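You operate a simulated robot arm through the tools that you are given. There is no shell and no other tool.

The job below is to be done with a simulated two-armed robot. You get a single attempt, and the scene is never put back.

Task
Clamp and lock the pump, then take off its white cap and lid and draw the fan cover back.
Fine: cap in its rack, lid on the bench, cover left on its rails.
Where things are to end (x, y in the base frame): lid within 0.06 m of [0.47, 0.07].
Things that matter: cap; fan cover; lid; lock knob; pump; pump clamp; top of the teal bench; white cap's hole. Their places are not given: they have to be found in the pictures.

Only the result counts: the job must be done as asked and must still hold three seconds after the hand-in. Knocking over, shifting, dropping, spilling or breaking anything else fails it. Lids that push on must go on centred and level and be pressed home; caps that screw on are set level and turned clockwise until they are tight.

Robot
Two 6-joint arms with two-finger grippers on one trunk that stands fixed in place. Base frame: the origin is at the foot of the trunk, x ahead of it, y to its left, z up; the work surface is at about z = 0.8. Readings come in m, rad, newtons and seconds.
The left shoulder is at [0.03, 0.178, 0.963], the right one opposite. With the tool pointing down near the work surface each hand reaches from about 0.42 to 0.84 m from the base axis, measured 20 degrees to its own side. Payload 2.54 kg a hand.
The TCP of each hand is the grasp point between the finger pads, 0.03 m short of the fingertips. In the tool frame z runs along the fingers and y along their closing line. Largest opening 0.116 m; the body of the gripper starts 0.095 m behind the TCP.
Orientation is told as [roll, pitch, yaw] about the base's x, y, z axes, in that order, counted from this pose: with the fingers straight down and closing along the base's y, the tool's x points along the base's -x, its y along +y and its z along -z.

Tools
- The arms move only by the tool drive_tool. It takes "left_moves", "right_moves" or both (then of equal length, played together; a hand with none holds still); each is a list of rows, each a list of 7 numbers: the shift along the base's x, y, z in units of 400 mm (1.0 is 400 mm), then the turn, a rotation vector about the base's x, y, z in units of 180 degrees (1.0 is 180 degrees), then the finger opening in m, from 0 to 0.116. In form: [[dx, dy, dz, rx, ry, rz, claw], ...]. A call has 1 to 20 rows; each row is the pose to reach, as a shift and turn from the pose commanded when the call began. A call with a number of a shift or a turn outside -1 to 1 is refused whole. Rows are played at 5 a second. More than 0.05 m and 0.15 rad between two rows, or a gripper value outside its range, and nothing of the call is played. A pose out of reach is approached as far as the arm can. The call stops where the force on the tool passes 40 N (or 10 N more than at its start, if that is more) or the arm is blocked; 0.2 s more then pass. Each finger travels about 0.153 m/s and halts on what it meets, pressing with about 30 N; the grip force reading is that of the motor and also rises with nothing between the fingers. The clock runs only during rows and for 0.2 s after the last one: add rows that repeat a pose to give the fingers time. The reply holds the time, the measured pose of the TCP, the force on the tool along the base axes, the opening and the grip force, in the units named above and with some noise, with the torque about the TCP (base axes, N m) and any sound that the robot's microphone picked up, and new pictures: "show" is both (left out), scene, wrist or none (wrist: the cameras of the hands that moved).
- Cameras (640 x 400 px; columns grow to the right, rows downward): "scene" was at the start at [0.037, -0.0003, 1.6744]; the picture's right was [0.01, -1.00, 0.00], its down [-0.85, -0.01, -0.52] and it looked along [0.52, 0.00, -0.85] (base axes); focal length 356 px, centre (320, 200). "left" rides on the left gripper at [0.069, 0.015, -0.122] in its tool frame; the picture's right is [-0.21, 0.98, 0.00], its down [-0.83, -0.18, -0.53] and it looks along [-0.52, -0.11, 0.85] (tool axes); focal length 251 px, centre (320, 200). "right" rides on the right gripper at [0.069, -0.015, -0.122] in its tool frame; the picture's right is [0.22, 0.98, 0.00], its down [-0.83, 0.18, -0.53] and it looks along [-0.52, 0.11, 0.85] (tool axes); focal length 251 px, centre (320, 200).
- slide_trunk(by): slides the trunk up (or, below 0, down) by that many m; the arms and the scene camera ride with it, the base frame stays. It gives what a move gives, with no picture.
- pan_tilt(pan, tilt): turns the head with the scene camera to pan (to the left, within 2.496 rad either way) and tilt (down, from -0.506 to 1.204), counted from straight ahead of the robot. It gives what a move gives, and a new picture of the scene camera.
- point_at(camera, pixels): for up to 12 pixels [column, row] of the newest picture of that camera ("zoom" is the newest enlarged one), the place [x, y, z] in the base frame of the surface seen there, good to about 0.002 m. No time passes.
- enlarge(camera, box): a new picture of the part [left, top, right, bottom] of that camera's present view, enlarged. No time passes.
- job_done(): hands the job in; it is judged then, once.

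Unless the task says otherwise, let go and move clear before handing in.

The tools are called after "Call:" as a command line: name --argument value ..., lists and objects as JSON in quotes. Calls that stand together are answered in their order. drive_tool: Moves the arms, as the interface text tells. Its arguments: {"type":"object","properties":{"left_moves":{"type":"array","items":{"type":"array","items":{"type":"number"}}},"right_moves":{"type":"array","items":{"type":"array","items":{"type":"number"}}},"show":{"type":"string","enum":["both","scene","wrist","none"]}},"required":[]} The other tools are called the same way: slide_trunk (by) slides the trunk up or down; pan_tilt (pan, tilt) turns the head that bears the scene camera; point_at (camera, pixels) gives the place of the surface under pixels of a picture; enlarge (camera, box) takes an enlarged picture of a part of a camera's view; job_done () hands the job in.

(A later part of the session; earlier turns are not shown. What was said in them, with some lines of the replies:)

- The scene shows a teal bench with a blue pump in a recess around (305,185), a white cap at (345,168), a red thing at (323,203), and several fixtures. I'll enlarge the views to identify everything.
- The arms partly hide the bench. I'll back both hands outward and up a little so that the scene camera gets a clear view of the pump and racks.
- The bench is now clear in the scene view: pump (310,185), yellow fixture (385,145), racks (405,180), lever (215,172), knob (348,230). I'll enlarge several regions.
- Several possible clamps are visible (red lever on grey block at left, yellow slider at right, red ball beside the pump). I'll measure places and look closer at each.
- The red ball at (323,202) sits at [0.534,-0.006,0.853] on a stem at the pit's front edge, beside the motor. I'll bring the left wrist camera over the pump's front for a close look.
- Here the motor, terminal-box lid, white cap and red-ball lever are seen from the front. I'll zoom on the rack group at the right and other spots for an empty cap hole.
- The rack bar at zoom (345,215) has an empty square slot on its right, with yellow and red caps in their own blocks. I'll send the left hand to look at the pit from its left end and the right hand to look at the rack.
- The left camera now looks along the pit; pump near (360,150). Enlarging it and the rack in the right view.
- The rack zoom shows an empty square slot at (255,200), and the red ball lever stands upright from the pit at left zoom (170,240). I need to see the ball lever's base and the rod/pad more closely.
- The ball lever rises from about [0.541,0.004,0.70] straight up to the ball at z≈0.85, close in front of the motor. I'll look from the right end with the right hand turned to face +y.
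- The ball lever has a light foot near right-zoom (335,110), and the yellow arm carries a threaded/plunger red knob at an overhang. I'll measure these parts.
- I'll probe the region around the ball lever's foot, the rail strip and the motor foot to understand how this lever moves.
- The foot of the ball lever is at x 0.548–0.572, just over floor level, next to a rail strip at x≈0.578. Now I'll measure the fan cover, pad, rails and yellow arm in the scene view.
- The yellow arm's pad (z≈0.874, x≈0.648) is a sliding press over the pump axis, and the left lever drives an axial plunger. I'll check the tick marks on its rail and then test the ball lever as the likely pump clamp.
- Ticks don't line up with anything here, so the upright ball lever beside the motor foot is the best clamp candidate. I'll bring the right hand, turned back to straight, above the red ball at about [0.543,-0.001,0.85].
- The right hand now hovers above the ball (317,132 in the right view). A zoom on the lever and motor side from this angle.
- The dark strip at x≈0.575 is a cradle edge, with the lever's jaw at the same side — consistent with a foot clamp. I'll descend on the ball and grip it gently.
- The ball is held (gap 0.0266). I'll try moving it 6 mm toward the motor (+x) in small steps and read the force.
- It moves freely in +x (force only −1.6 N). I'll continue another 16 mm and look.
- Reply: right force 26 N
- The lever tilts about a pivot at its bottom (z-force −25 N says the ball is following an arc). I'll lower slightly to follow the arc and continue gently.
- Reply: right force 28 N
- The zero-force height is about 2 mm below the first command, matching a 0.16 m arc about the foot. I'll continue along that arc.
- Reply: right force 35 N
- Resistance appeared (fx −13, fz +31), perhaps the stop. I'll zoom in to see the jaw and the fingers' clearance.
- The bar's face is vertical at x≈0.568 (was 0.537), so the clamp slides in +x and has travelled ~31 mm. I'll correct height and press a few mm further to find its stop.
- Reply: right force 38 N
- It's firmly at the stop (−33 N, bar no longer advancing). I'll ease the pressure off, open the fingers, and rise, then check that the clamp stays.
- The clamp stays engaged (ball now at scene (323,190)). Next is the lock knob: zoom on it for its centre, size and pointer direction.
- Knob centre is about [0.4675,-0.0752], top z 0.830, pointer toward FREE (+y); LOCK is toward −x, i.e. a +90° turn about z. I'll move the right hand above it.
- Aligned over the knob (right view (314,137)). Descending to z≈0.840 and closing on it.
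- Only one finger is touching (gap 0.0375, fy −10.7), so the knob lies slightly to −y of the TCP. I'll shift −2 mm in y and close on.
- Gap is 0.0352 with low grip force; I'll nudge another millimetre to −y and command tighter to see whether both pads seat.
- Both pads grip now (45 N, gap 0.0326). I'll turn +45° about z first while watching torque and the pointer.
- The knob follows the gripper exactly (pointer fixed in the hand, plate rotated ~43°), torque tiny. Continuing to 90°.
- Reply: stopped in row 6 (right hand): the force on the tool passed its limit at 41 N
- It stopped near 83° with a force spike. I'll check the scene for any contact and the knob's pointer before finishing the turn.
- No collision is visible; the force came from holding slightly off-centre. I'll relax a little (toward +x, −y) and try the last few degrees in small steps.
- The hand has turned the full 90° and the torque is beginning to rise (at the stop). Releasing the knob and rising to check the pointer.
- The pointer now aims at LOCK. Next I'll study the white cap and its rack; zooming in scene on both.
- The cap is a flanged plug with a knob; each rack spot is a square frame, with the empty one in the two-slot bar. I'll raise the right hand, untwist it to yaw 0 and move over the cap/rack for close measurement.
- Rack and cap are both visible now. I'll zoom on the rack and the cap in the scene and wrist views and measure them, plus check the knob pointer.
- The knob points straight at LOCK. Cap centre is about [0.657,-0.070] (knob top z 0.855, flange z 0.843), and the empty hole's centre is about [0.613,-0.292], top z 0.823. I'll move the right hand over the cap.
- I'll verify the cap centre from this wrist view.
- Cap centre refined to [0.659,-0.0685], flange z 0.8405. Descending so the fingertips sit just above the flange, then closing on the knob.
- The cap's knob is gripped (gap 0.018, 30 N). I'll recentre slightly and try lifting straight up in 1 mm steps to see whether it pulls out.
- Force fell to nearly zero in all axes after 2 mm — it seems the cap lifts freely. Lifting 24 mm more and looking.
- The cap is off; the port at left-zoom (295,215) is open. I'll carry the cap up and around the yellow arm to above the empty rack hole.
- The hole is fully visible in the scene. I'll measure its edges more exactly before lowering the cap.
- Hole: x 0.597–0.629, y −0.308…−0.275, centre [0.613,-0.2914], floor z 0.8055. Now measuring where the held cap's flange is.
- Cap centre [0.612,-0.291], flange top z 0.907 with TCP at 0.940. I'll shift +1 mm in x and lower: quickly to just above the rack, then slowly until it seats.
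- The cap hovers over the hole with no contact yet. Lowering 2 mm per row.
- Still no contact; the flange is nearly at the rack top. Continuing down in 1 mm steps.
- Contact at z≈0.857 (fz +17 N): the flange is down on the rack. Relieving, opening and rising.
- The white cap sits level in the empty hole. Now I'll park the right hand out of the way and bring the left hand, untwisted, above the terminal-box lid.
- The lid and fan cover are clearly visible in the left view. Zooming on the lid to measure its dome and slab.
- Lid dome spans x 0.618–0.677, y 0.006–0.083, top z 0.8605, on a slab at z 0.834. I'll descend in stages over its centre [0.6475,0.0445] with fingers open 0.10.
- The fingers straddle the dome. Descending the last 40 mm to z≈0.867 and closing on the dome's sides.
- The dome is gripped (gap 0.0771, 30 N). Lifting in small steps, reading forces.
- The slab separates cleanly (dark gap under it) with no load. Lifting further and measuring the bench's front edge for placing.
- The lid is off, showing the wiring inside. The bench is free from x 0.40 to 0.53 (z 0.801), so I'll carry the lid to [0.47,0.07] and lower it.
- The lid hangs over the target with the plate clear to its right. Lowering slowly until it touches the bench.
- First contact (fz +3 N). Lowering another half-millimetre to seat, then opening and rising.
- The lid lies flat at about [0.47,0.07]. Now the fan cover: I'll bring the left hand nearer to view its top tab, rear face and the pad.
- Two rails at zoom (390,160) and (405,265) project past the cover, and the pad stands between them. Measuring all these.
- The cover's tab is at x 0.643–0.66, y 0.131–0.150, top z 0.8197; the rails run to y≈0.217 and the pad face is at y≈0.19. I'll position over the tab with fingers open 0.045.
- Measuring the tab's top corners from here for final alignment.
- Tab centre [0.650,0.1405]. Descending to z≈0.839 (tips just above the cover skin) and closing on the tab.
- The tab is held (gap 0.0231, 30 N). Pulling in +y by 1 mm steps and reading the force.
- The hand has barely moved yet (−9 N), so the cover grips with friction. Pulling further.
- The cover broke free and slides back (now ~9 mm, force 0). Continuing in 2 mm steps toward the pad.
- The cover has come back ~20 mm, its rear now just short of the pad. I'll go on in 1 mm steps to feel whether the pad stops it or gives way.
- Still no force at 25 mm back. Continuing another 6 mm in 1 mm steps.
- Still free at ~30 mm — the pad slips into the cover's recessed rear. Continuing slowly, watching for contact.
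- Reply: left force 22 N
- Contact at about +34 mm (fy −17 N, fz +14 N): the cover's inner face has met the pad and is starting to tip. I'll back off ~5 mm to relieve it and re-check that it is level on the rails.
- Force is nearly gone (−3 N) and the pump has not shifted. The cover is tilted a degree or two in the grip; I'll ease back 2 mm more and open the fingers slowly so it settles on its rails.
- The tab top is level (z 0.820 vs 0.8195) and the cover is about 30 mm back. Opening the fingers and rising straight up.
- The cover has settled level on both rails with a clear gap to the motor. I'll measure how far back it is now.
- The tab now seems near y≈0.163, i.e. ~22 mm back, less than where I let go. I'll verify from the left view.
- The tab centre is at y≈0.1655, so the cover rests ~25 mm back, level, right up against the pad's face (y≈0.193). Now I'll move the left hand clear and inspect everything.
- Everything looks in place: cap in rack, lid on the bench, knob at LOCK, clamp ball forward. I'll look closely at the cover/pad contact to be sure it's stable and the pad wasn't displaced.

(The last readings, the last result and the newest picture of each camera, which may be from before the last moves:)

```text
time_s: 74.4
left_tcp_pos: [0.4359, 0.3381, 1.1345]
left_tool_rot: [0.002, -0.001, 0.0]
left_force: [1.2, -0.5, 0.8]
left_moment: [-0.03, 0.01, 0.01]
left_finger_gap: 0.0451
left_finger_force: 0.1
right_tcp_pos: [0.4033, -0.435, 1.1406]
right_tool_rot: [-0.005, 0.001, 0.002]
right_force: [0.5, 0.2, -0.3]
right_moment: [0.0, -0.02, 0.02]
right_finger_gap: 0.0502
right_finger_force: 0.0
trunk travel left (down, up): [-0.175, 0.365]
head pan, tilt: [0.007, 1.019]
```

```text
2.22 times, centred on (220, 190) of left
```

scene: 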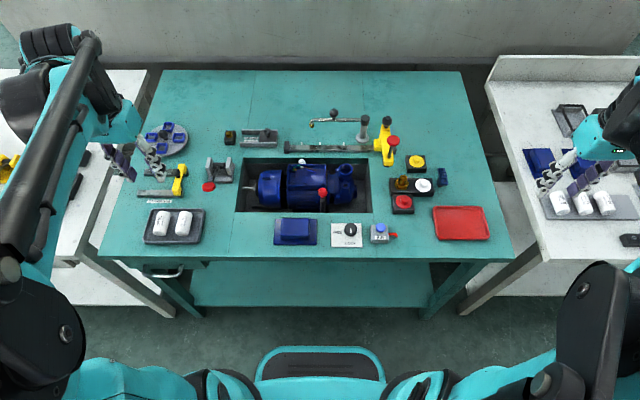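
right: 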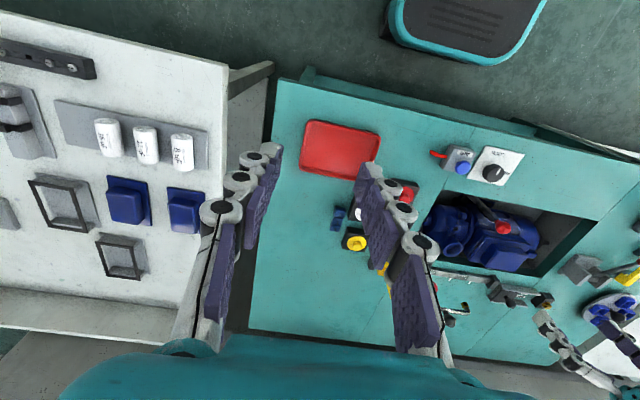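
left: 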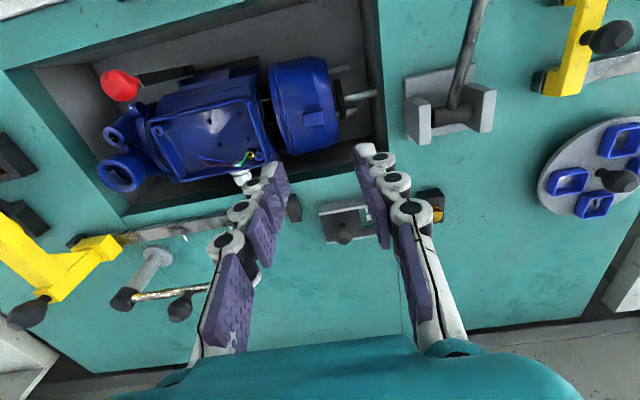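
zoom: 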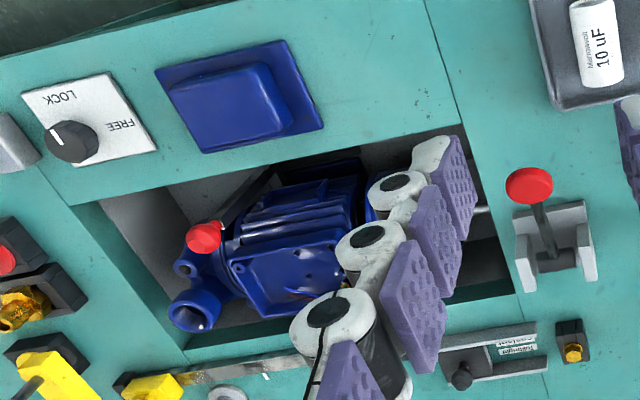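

The pad is where it was; the cover's recessed grille only meets it at about +32 mm, so the cover can sit safely a few millimetres further back than its present +25 mm. I'll take the tab again and draw it to about +30 mm without touching the pad.

Call:
drive_tool --left_moves '[[0.07, -0.05, 0, 0, 0, 0, 0.045], [0.15, -0.11, 0, 0, 0, 0, 0.045], [0.23, -0.17, 0, 0, 0, 0, 0.045], [0.31, -0.23, 0, 0, 0, 0, 0.045], [0.39, -0.3, -0.04, 0, 0, 0, 0.045], [0.46, -0.37, -0.1, 0, 0, 0, 0.045], [0.52, -0.42, -0.17, 0, 0, 0, 0.045], [0.536, -0.432, -0.27, 0, 0, 0, 0.045], [0.536, -0.432, -0.37, 0, 0, 0, 0.045], [0.536, -0.432, -0.47, 0, 0, 0, 0.045], [0.536, -0.432, -0.57, 0, 0, 0, 0.045], [0.536, -0.432, -0.66, 0, 0, 0, 0.045]]' --show "wrist"

Call:
enlarge --camera "left" --box '[220, 80, 420, 240]'

```text
time_s: 77.0
left_tcp_pos: [0.6532, 0.1663, 0.8696]
left_tool_rot: [-0.001, 0.0, -0.001]
left_force: [0.0, -0.8, -0.4]
left_moment: [-0.01, 0.02, 0.01]
left_finger_gap: 0.0451
left_finger_force: 0.1
right_tcp_pos: [0.4046, -0.4356, 1.1397]
right_tool_rot: [-0.007, 0.003, 0.002]
right_force: [0.5, 0.1, -0.1]
right_moment: [-0.01, 0.02, -0.03]
right_finger_gap: 0.0501
right_finger_force: 0.0
trunk travel left (down, up): [-0.175, 0.365]
head pan, tilt: [0.007, 1.019]
```

left: 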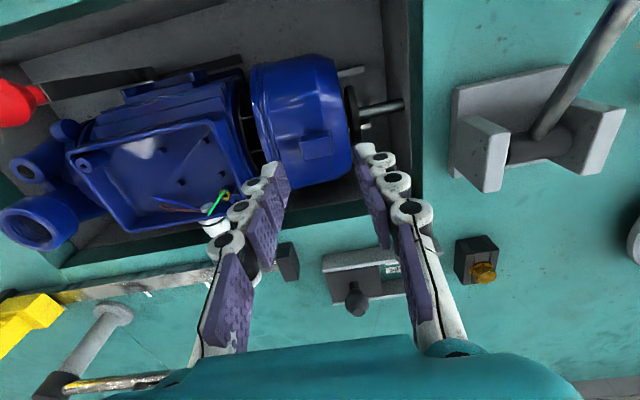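

```text
2.50 times, centred on (320, 160) of left
```

zoom: 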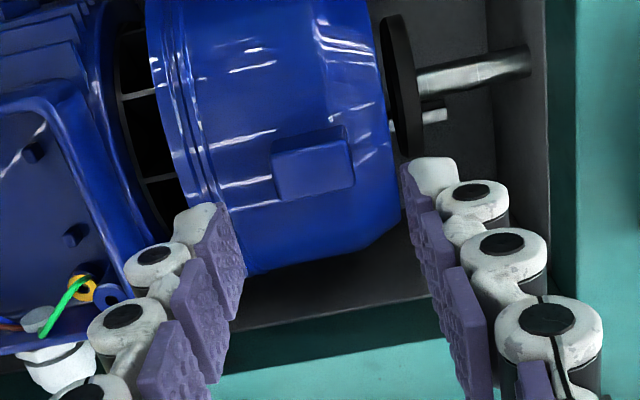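

Measuring tab corners for the regrip.

Call:
point_at --camera "zoom" --pixels '[[279, 158], [344, 146], [284, 193], [350, 182], [315, 170], [395, 80], [405, 150], [200, 150], [230, 220], [370, 60]]'

```text
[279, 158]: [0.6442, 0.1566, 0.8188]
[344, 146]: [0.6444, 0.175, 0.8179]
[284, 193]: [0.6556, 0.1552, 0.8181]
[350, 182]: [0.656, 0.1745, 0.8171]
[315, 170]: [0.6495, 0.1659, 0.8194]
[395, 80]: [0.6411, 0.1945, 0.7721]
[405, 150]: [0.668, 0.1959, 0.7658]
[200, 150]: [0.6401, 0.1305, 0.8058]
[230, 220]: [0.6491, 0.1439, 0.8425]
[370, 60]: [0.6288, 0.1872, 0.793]
```

Tab centre [0.650,0.1655], top 0.818. Lowering onto it, gripping, and then pulling gently 5 mm.

Call:
drive_tool --left_moves '[[-0.002, -0.001, -0.04, 0, 0, 0, 0.045], [-0.002, -0.001, -0.068, 0, 0, 0, 0.045], [-0.002, -0.001, -0.077, 0, 0, 0, 0.045], [-0.002, -0.001, -0.077, 0, 0, 0, 0.028], [-0.002, -0.001, -0.077, 0, 0, 0, 0.018], [-0.002, -0.001, -0.077, 0, 0, 0, 0.018]]' --show "none"

```text
time_s: 78.4
left_tcp_pos: [0.6498, 0.1658, 0.8387]
left_tool_rot: [0.0, 0.0, 0.001]
left_force: [0.5, -0.5, 0.2]
left_moment: [0.01, 0.0, -0.04]
left_finger_gap: 0.0231
left_finger_force: 29.8
right_tcp_pos: [0.4026, -0.4359, 1.14]
right_tool_rot: [-0.006, 0.002, 0.001]
right_force: [0.2, -0.1, 0.1]
right_moment: [-0.03, 0.01, 0.01]
right_finger_gap: 0.05
right_finger_force: 0.0
trunk travel left (down, up): [-0.175, 0.365]
head pan, tilt: [0.007, 1.019]
```

Call:
drive_tool --left_moves '[[0, 0.0025, 0, 0, 0, 0, 0.015], [0, 0.005, 0, 0, 0, 0, 0.015], [0, 0.0075, 0, 0, 0, 0, 0.015], [0, 0.01, 0, 0, 0, 0, 0.015], [0, 0.0115, 0, 0, 0, 0, 0.015]]' --show "none"

Call:
enlarge --camera "scene" --box '[230, 150, 330, 220]'

```text
time_s: 79.6
left_tcp_pos: [0.6498, 0.1683, 0.8401]
left_tool_rot: [-0.001, -0.002, -0.001]
left_force: [-1.4, -2.4, -0.8]
left_moment: [-0.17, 0.03, -0.01]
left_finger_gap: 0.0233
left_finger_force: 29.7
right_tcp_pos: [0.4024, -0.4346, 1.1397]
right_tool_rot: [-0.006, 0.004, 0.001]
right_force: [-0.4, -0.4, 0.7]
right_moment: [0.01, -0.03, 0.02]
right_finger_gap: 0.0501
right_finger_force: 0.0
trunk travel left (down, up): [-0.175, 0.365]
head pan, tilt: [0.007, 1.019]
```

```text
5.71 times, centred on (280, 185) of scene
```

zoom: 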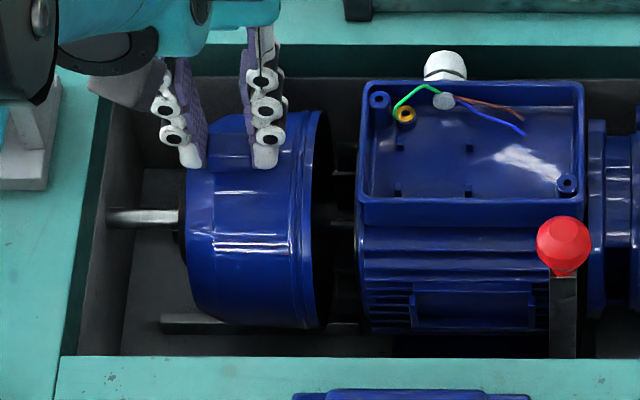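

At about +29–30 mm there's a slight −2 N. I'll stop here and open the fingers slowly, then check whether the cover stays.

Call:
drive_tool --left_moves '[[0, -0.001, 0, 0, 0, 0, 0.022], [0, -0.001, 0, 0, 0, 0, 0.026], [0, -0.001, 0, 0, 0, 0, 0.032], [0, -0.001, 0, 0, 0, 0, 0.045], [0, -0.001, 0.04, 0, 0, 0, 0.045], [0, -0.001, 0.1, 0, 0, 0, 0.045], [0, -0.001, 0.2, 0, 0, 0, 0.045], [0, -0.001, 0.3, 0, 0, 0, 0.045]]' --show "wrist"

Call:
enlarge --camera "left" --box '[240, 50, 390, 170]'

Call:
enlarge --camera "scene" --box '[230, 150, 330, 220]'

Call:
point_at --camera "zoom" --pixels '[[235, 145], [218, 145], [252, 145], [312, 180], [200, 220], [235, 135]]'

```text
time_s: 81.4
left_tcp_pos: [0.6519, 0.17, 0.961]
left_tool_rot: [-0.001, -0.002, -0.001]
left_force: [0.2, 0.0, 0.0]
left_moment: [0.01, -0.02, 0.0]
left_finger_gap: 0.0453
left_finger_force: 0.1
right_tcp_pos: [0.4035, -0.4354, 1.1396]
right_tool_rot: [-0.007, 0.003, 0.001]
right_force: [0.1, 0.8, 0.5]
right_moment: [0.02, 0.01, 0.0]
right_finger_gap: 0.0498
right_finger_force: 0.1
trunk travel left (down, up): [-0.175, 0.365]
head pan, tilt: [0.007, 1.019]
```

left: 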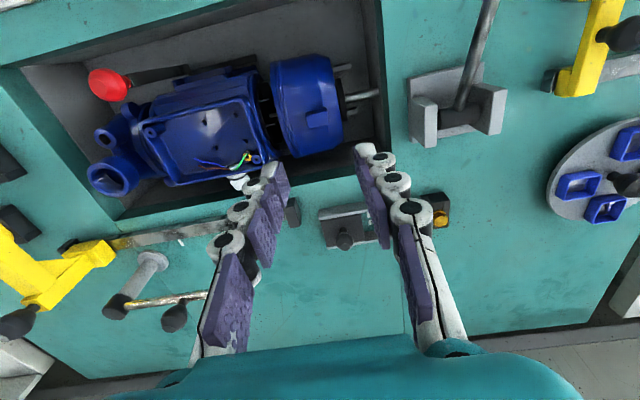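

```text
3.33 times, centred on (315, 110) of left
```

zoom: 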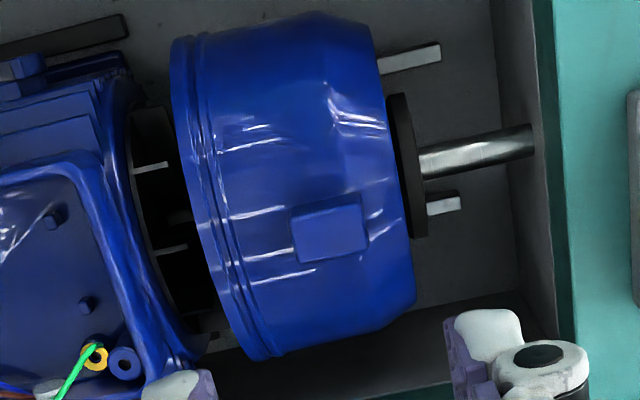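

```text
5.71 times, centred on (280, 185) of scene
```

zoom: 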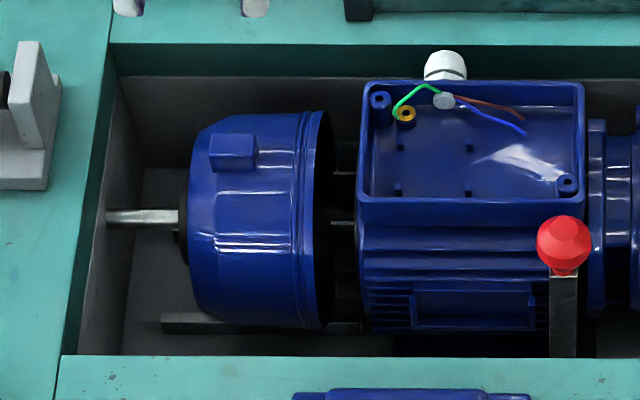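

```text
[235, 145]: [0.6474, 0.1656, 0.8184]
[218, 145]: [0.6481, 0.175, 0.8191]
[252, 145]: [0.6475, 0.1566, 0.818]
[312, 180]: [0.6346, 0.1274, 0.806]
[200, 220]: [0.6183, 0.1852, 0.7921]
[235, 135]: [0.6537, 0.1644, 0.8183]
```

The cover stayed where I left it (tab ~3 mm further, about +28 mm), level on its rails. Moving the left hand clear for the final check.

Call:
drive_tool --left_moves '[[0, 0, 0.1, 0, 0, 0, 0.045], [0, 0, 0.2, 0, 0, 0, 0.045], [-0.05, 0.05, 0.28, 0, 0, 0, 0.045], [-0.12, 0.1, 0.34, 0, 0, 0, 0.045], [-0.2, 0.15, 0.38, 0, 0, 0, 0.045], [-0.28, 0.2, 0.4, 0, 0, 0, 0.045], [-0.36, 0.26, 0.4, 0, 0, 0, 0.045], [-0.44, 0.32, 0.4, 0, 0, 0, 0.045], [-0.5, 0.38, 0.4, 0, 0, 0, 0.045], [-0.53, 0.42, 0.4, 0, 0, 0, 0.045]]' --show "scene"

Call:
enlarge --camera "scene" --box '[190, 130, 460, 270]'

Call:
point_at --camera "scene" --pixels '[[295, 228], [275, 243], [316, 243], [281, 221], [316, 221], [296, 243], [424, 184], [420, 190], [430, 188], [424, 192], [323, 190], [323, 205]]'

```text
time_s: 83.6
left_tcp_pos: [0.4368, 0.3353, 1.1217]
left_tool_rot: [-0.002, 0.001, 0.002]
left_force: [-1.0, 0.4, -0.1]
left_moment: [-0.03, -0.01, -0.03]
left_finger_gap: 0.0451
left_finger_force: 0.1
right_tcp_pos: [0.4022, -0.4352, 1.14]
right_tool_rot: [-0.004, 0.001, 0.003]
right_force: [0.2, 0.4, -0.4]
right_moment: [-0.02, 0.0, 0.01]
right_finger_gap: 0.0497
right_finger_force: 0.0
trunk travel left (down, up): [-0.175, 0.365]
head pan, tilt: [0.007, 1.019]
```

scene: 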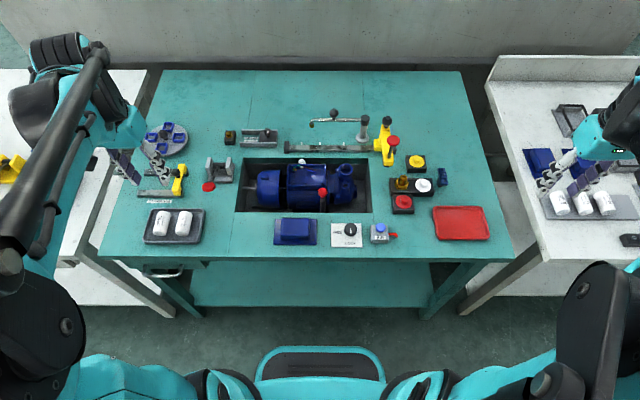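

```text
2.37 times, centred on (325, 200) of scene
```

zoom: 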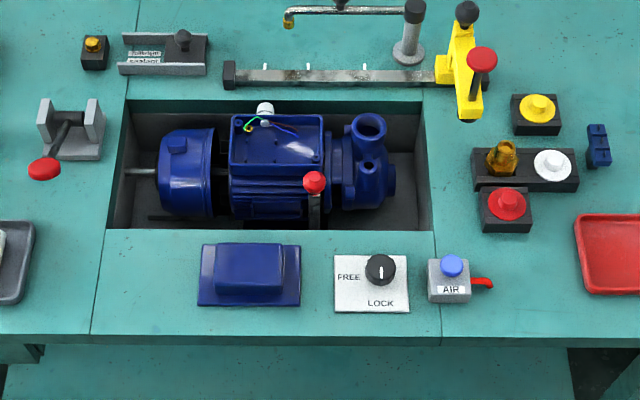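

```text
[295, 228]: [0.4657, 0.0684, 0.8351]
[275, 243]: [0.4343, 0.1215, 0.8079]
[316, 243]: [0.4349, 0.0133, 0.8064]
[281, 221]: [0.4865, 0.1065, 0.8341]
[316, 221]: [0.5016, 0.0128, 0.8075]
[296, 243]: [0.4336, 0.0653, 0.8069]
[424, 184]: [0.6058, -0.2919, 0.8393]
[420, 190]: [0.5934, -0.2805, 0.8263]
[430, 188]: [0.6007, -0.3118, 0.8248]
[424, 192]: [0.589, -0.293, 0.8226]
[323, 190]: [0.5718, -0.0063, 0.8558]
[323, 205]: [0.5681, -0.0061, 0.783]
```

All checks hold: clamp bar at x≈0.568, knob at LOCK, cap level in its hole at [0.613,-0.292], lid flat at about [0.468,0.068], and the cover drawn back on its rails, both hands clear. Handing in.

Call:
job_done

```text
The job is handed in.
```

The job is handed in, and every step appears complete from the final pictures and measurements; I haven't seen the judge's result.

| Item | Final state |
|---|---|
| Pump clamp | The red-ball lever at the front of the pit, slid about 32 mm towards the motor to its stop |
| Lock knob | Turned 90°, pointing at LOCK |
| White cap | Sitting level in the empty hole of the two-hole rack |
| Lid | Flat on the bench at about [0.468, 0.068], well within 0.06 m of the target |
| Fan cover | Drawn back about 28 mm, level on its rails |

**Clamp and hole:** Nothing on the bench is labelled as the pump clamp or as the white cap's hole. I chose the red-ball lever because its jaw closes over the motor foot. I chose the rack hole because it was the only empty one.

**Fan cover:** It can't go much further back. A fixed pad behind it stops it at about 32 mm, and if the check wants more than that, the cover falls short. On the first pull I touched the pad and the cover tipped slightly. I eased it back, let it settle level, and drew it again to just short of the pad.

Both hands are clear of the bench.
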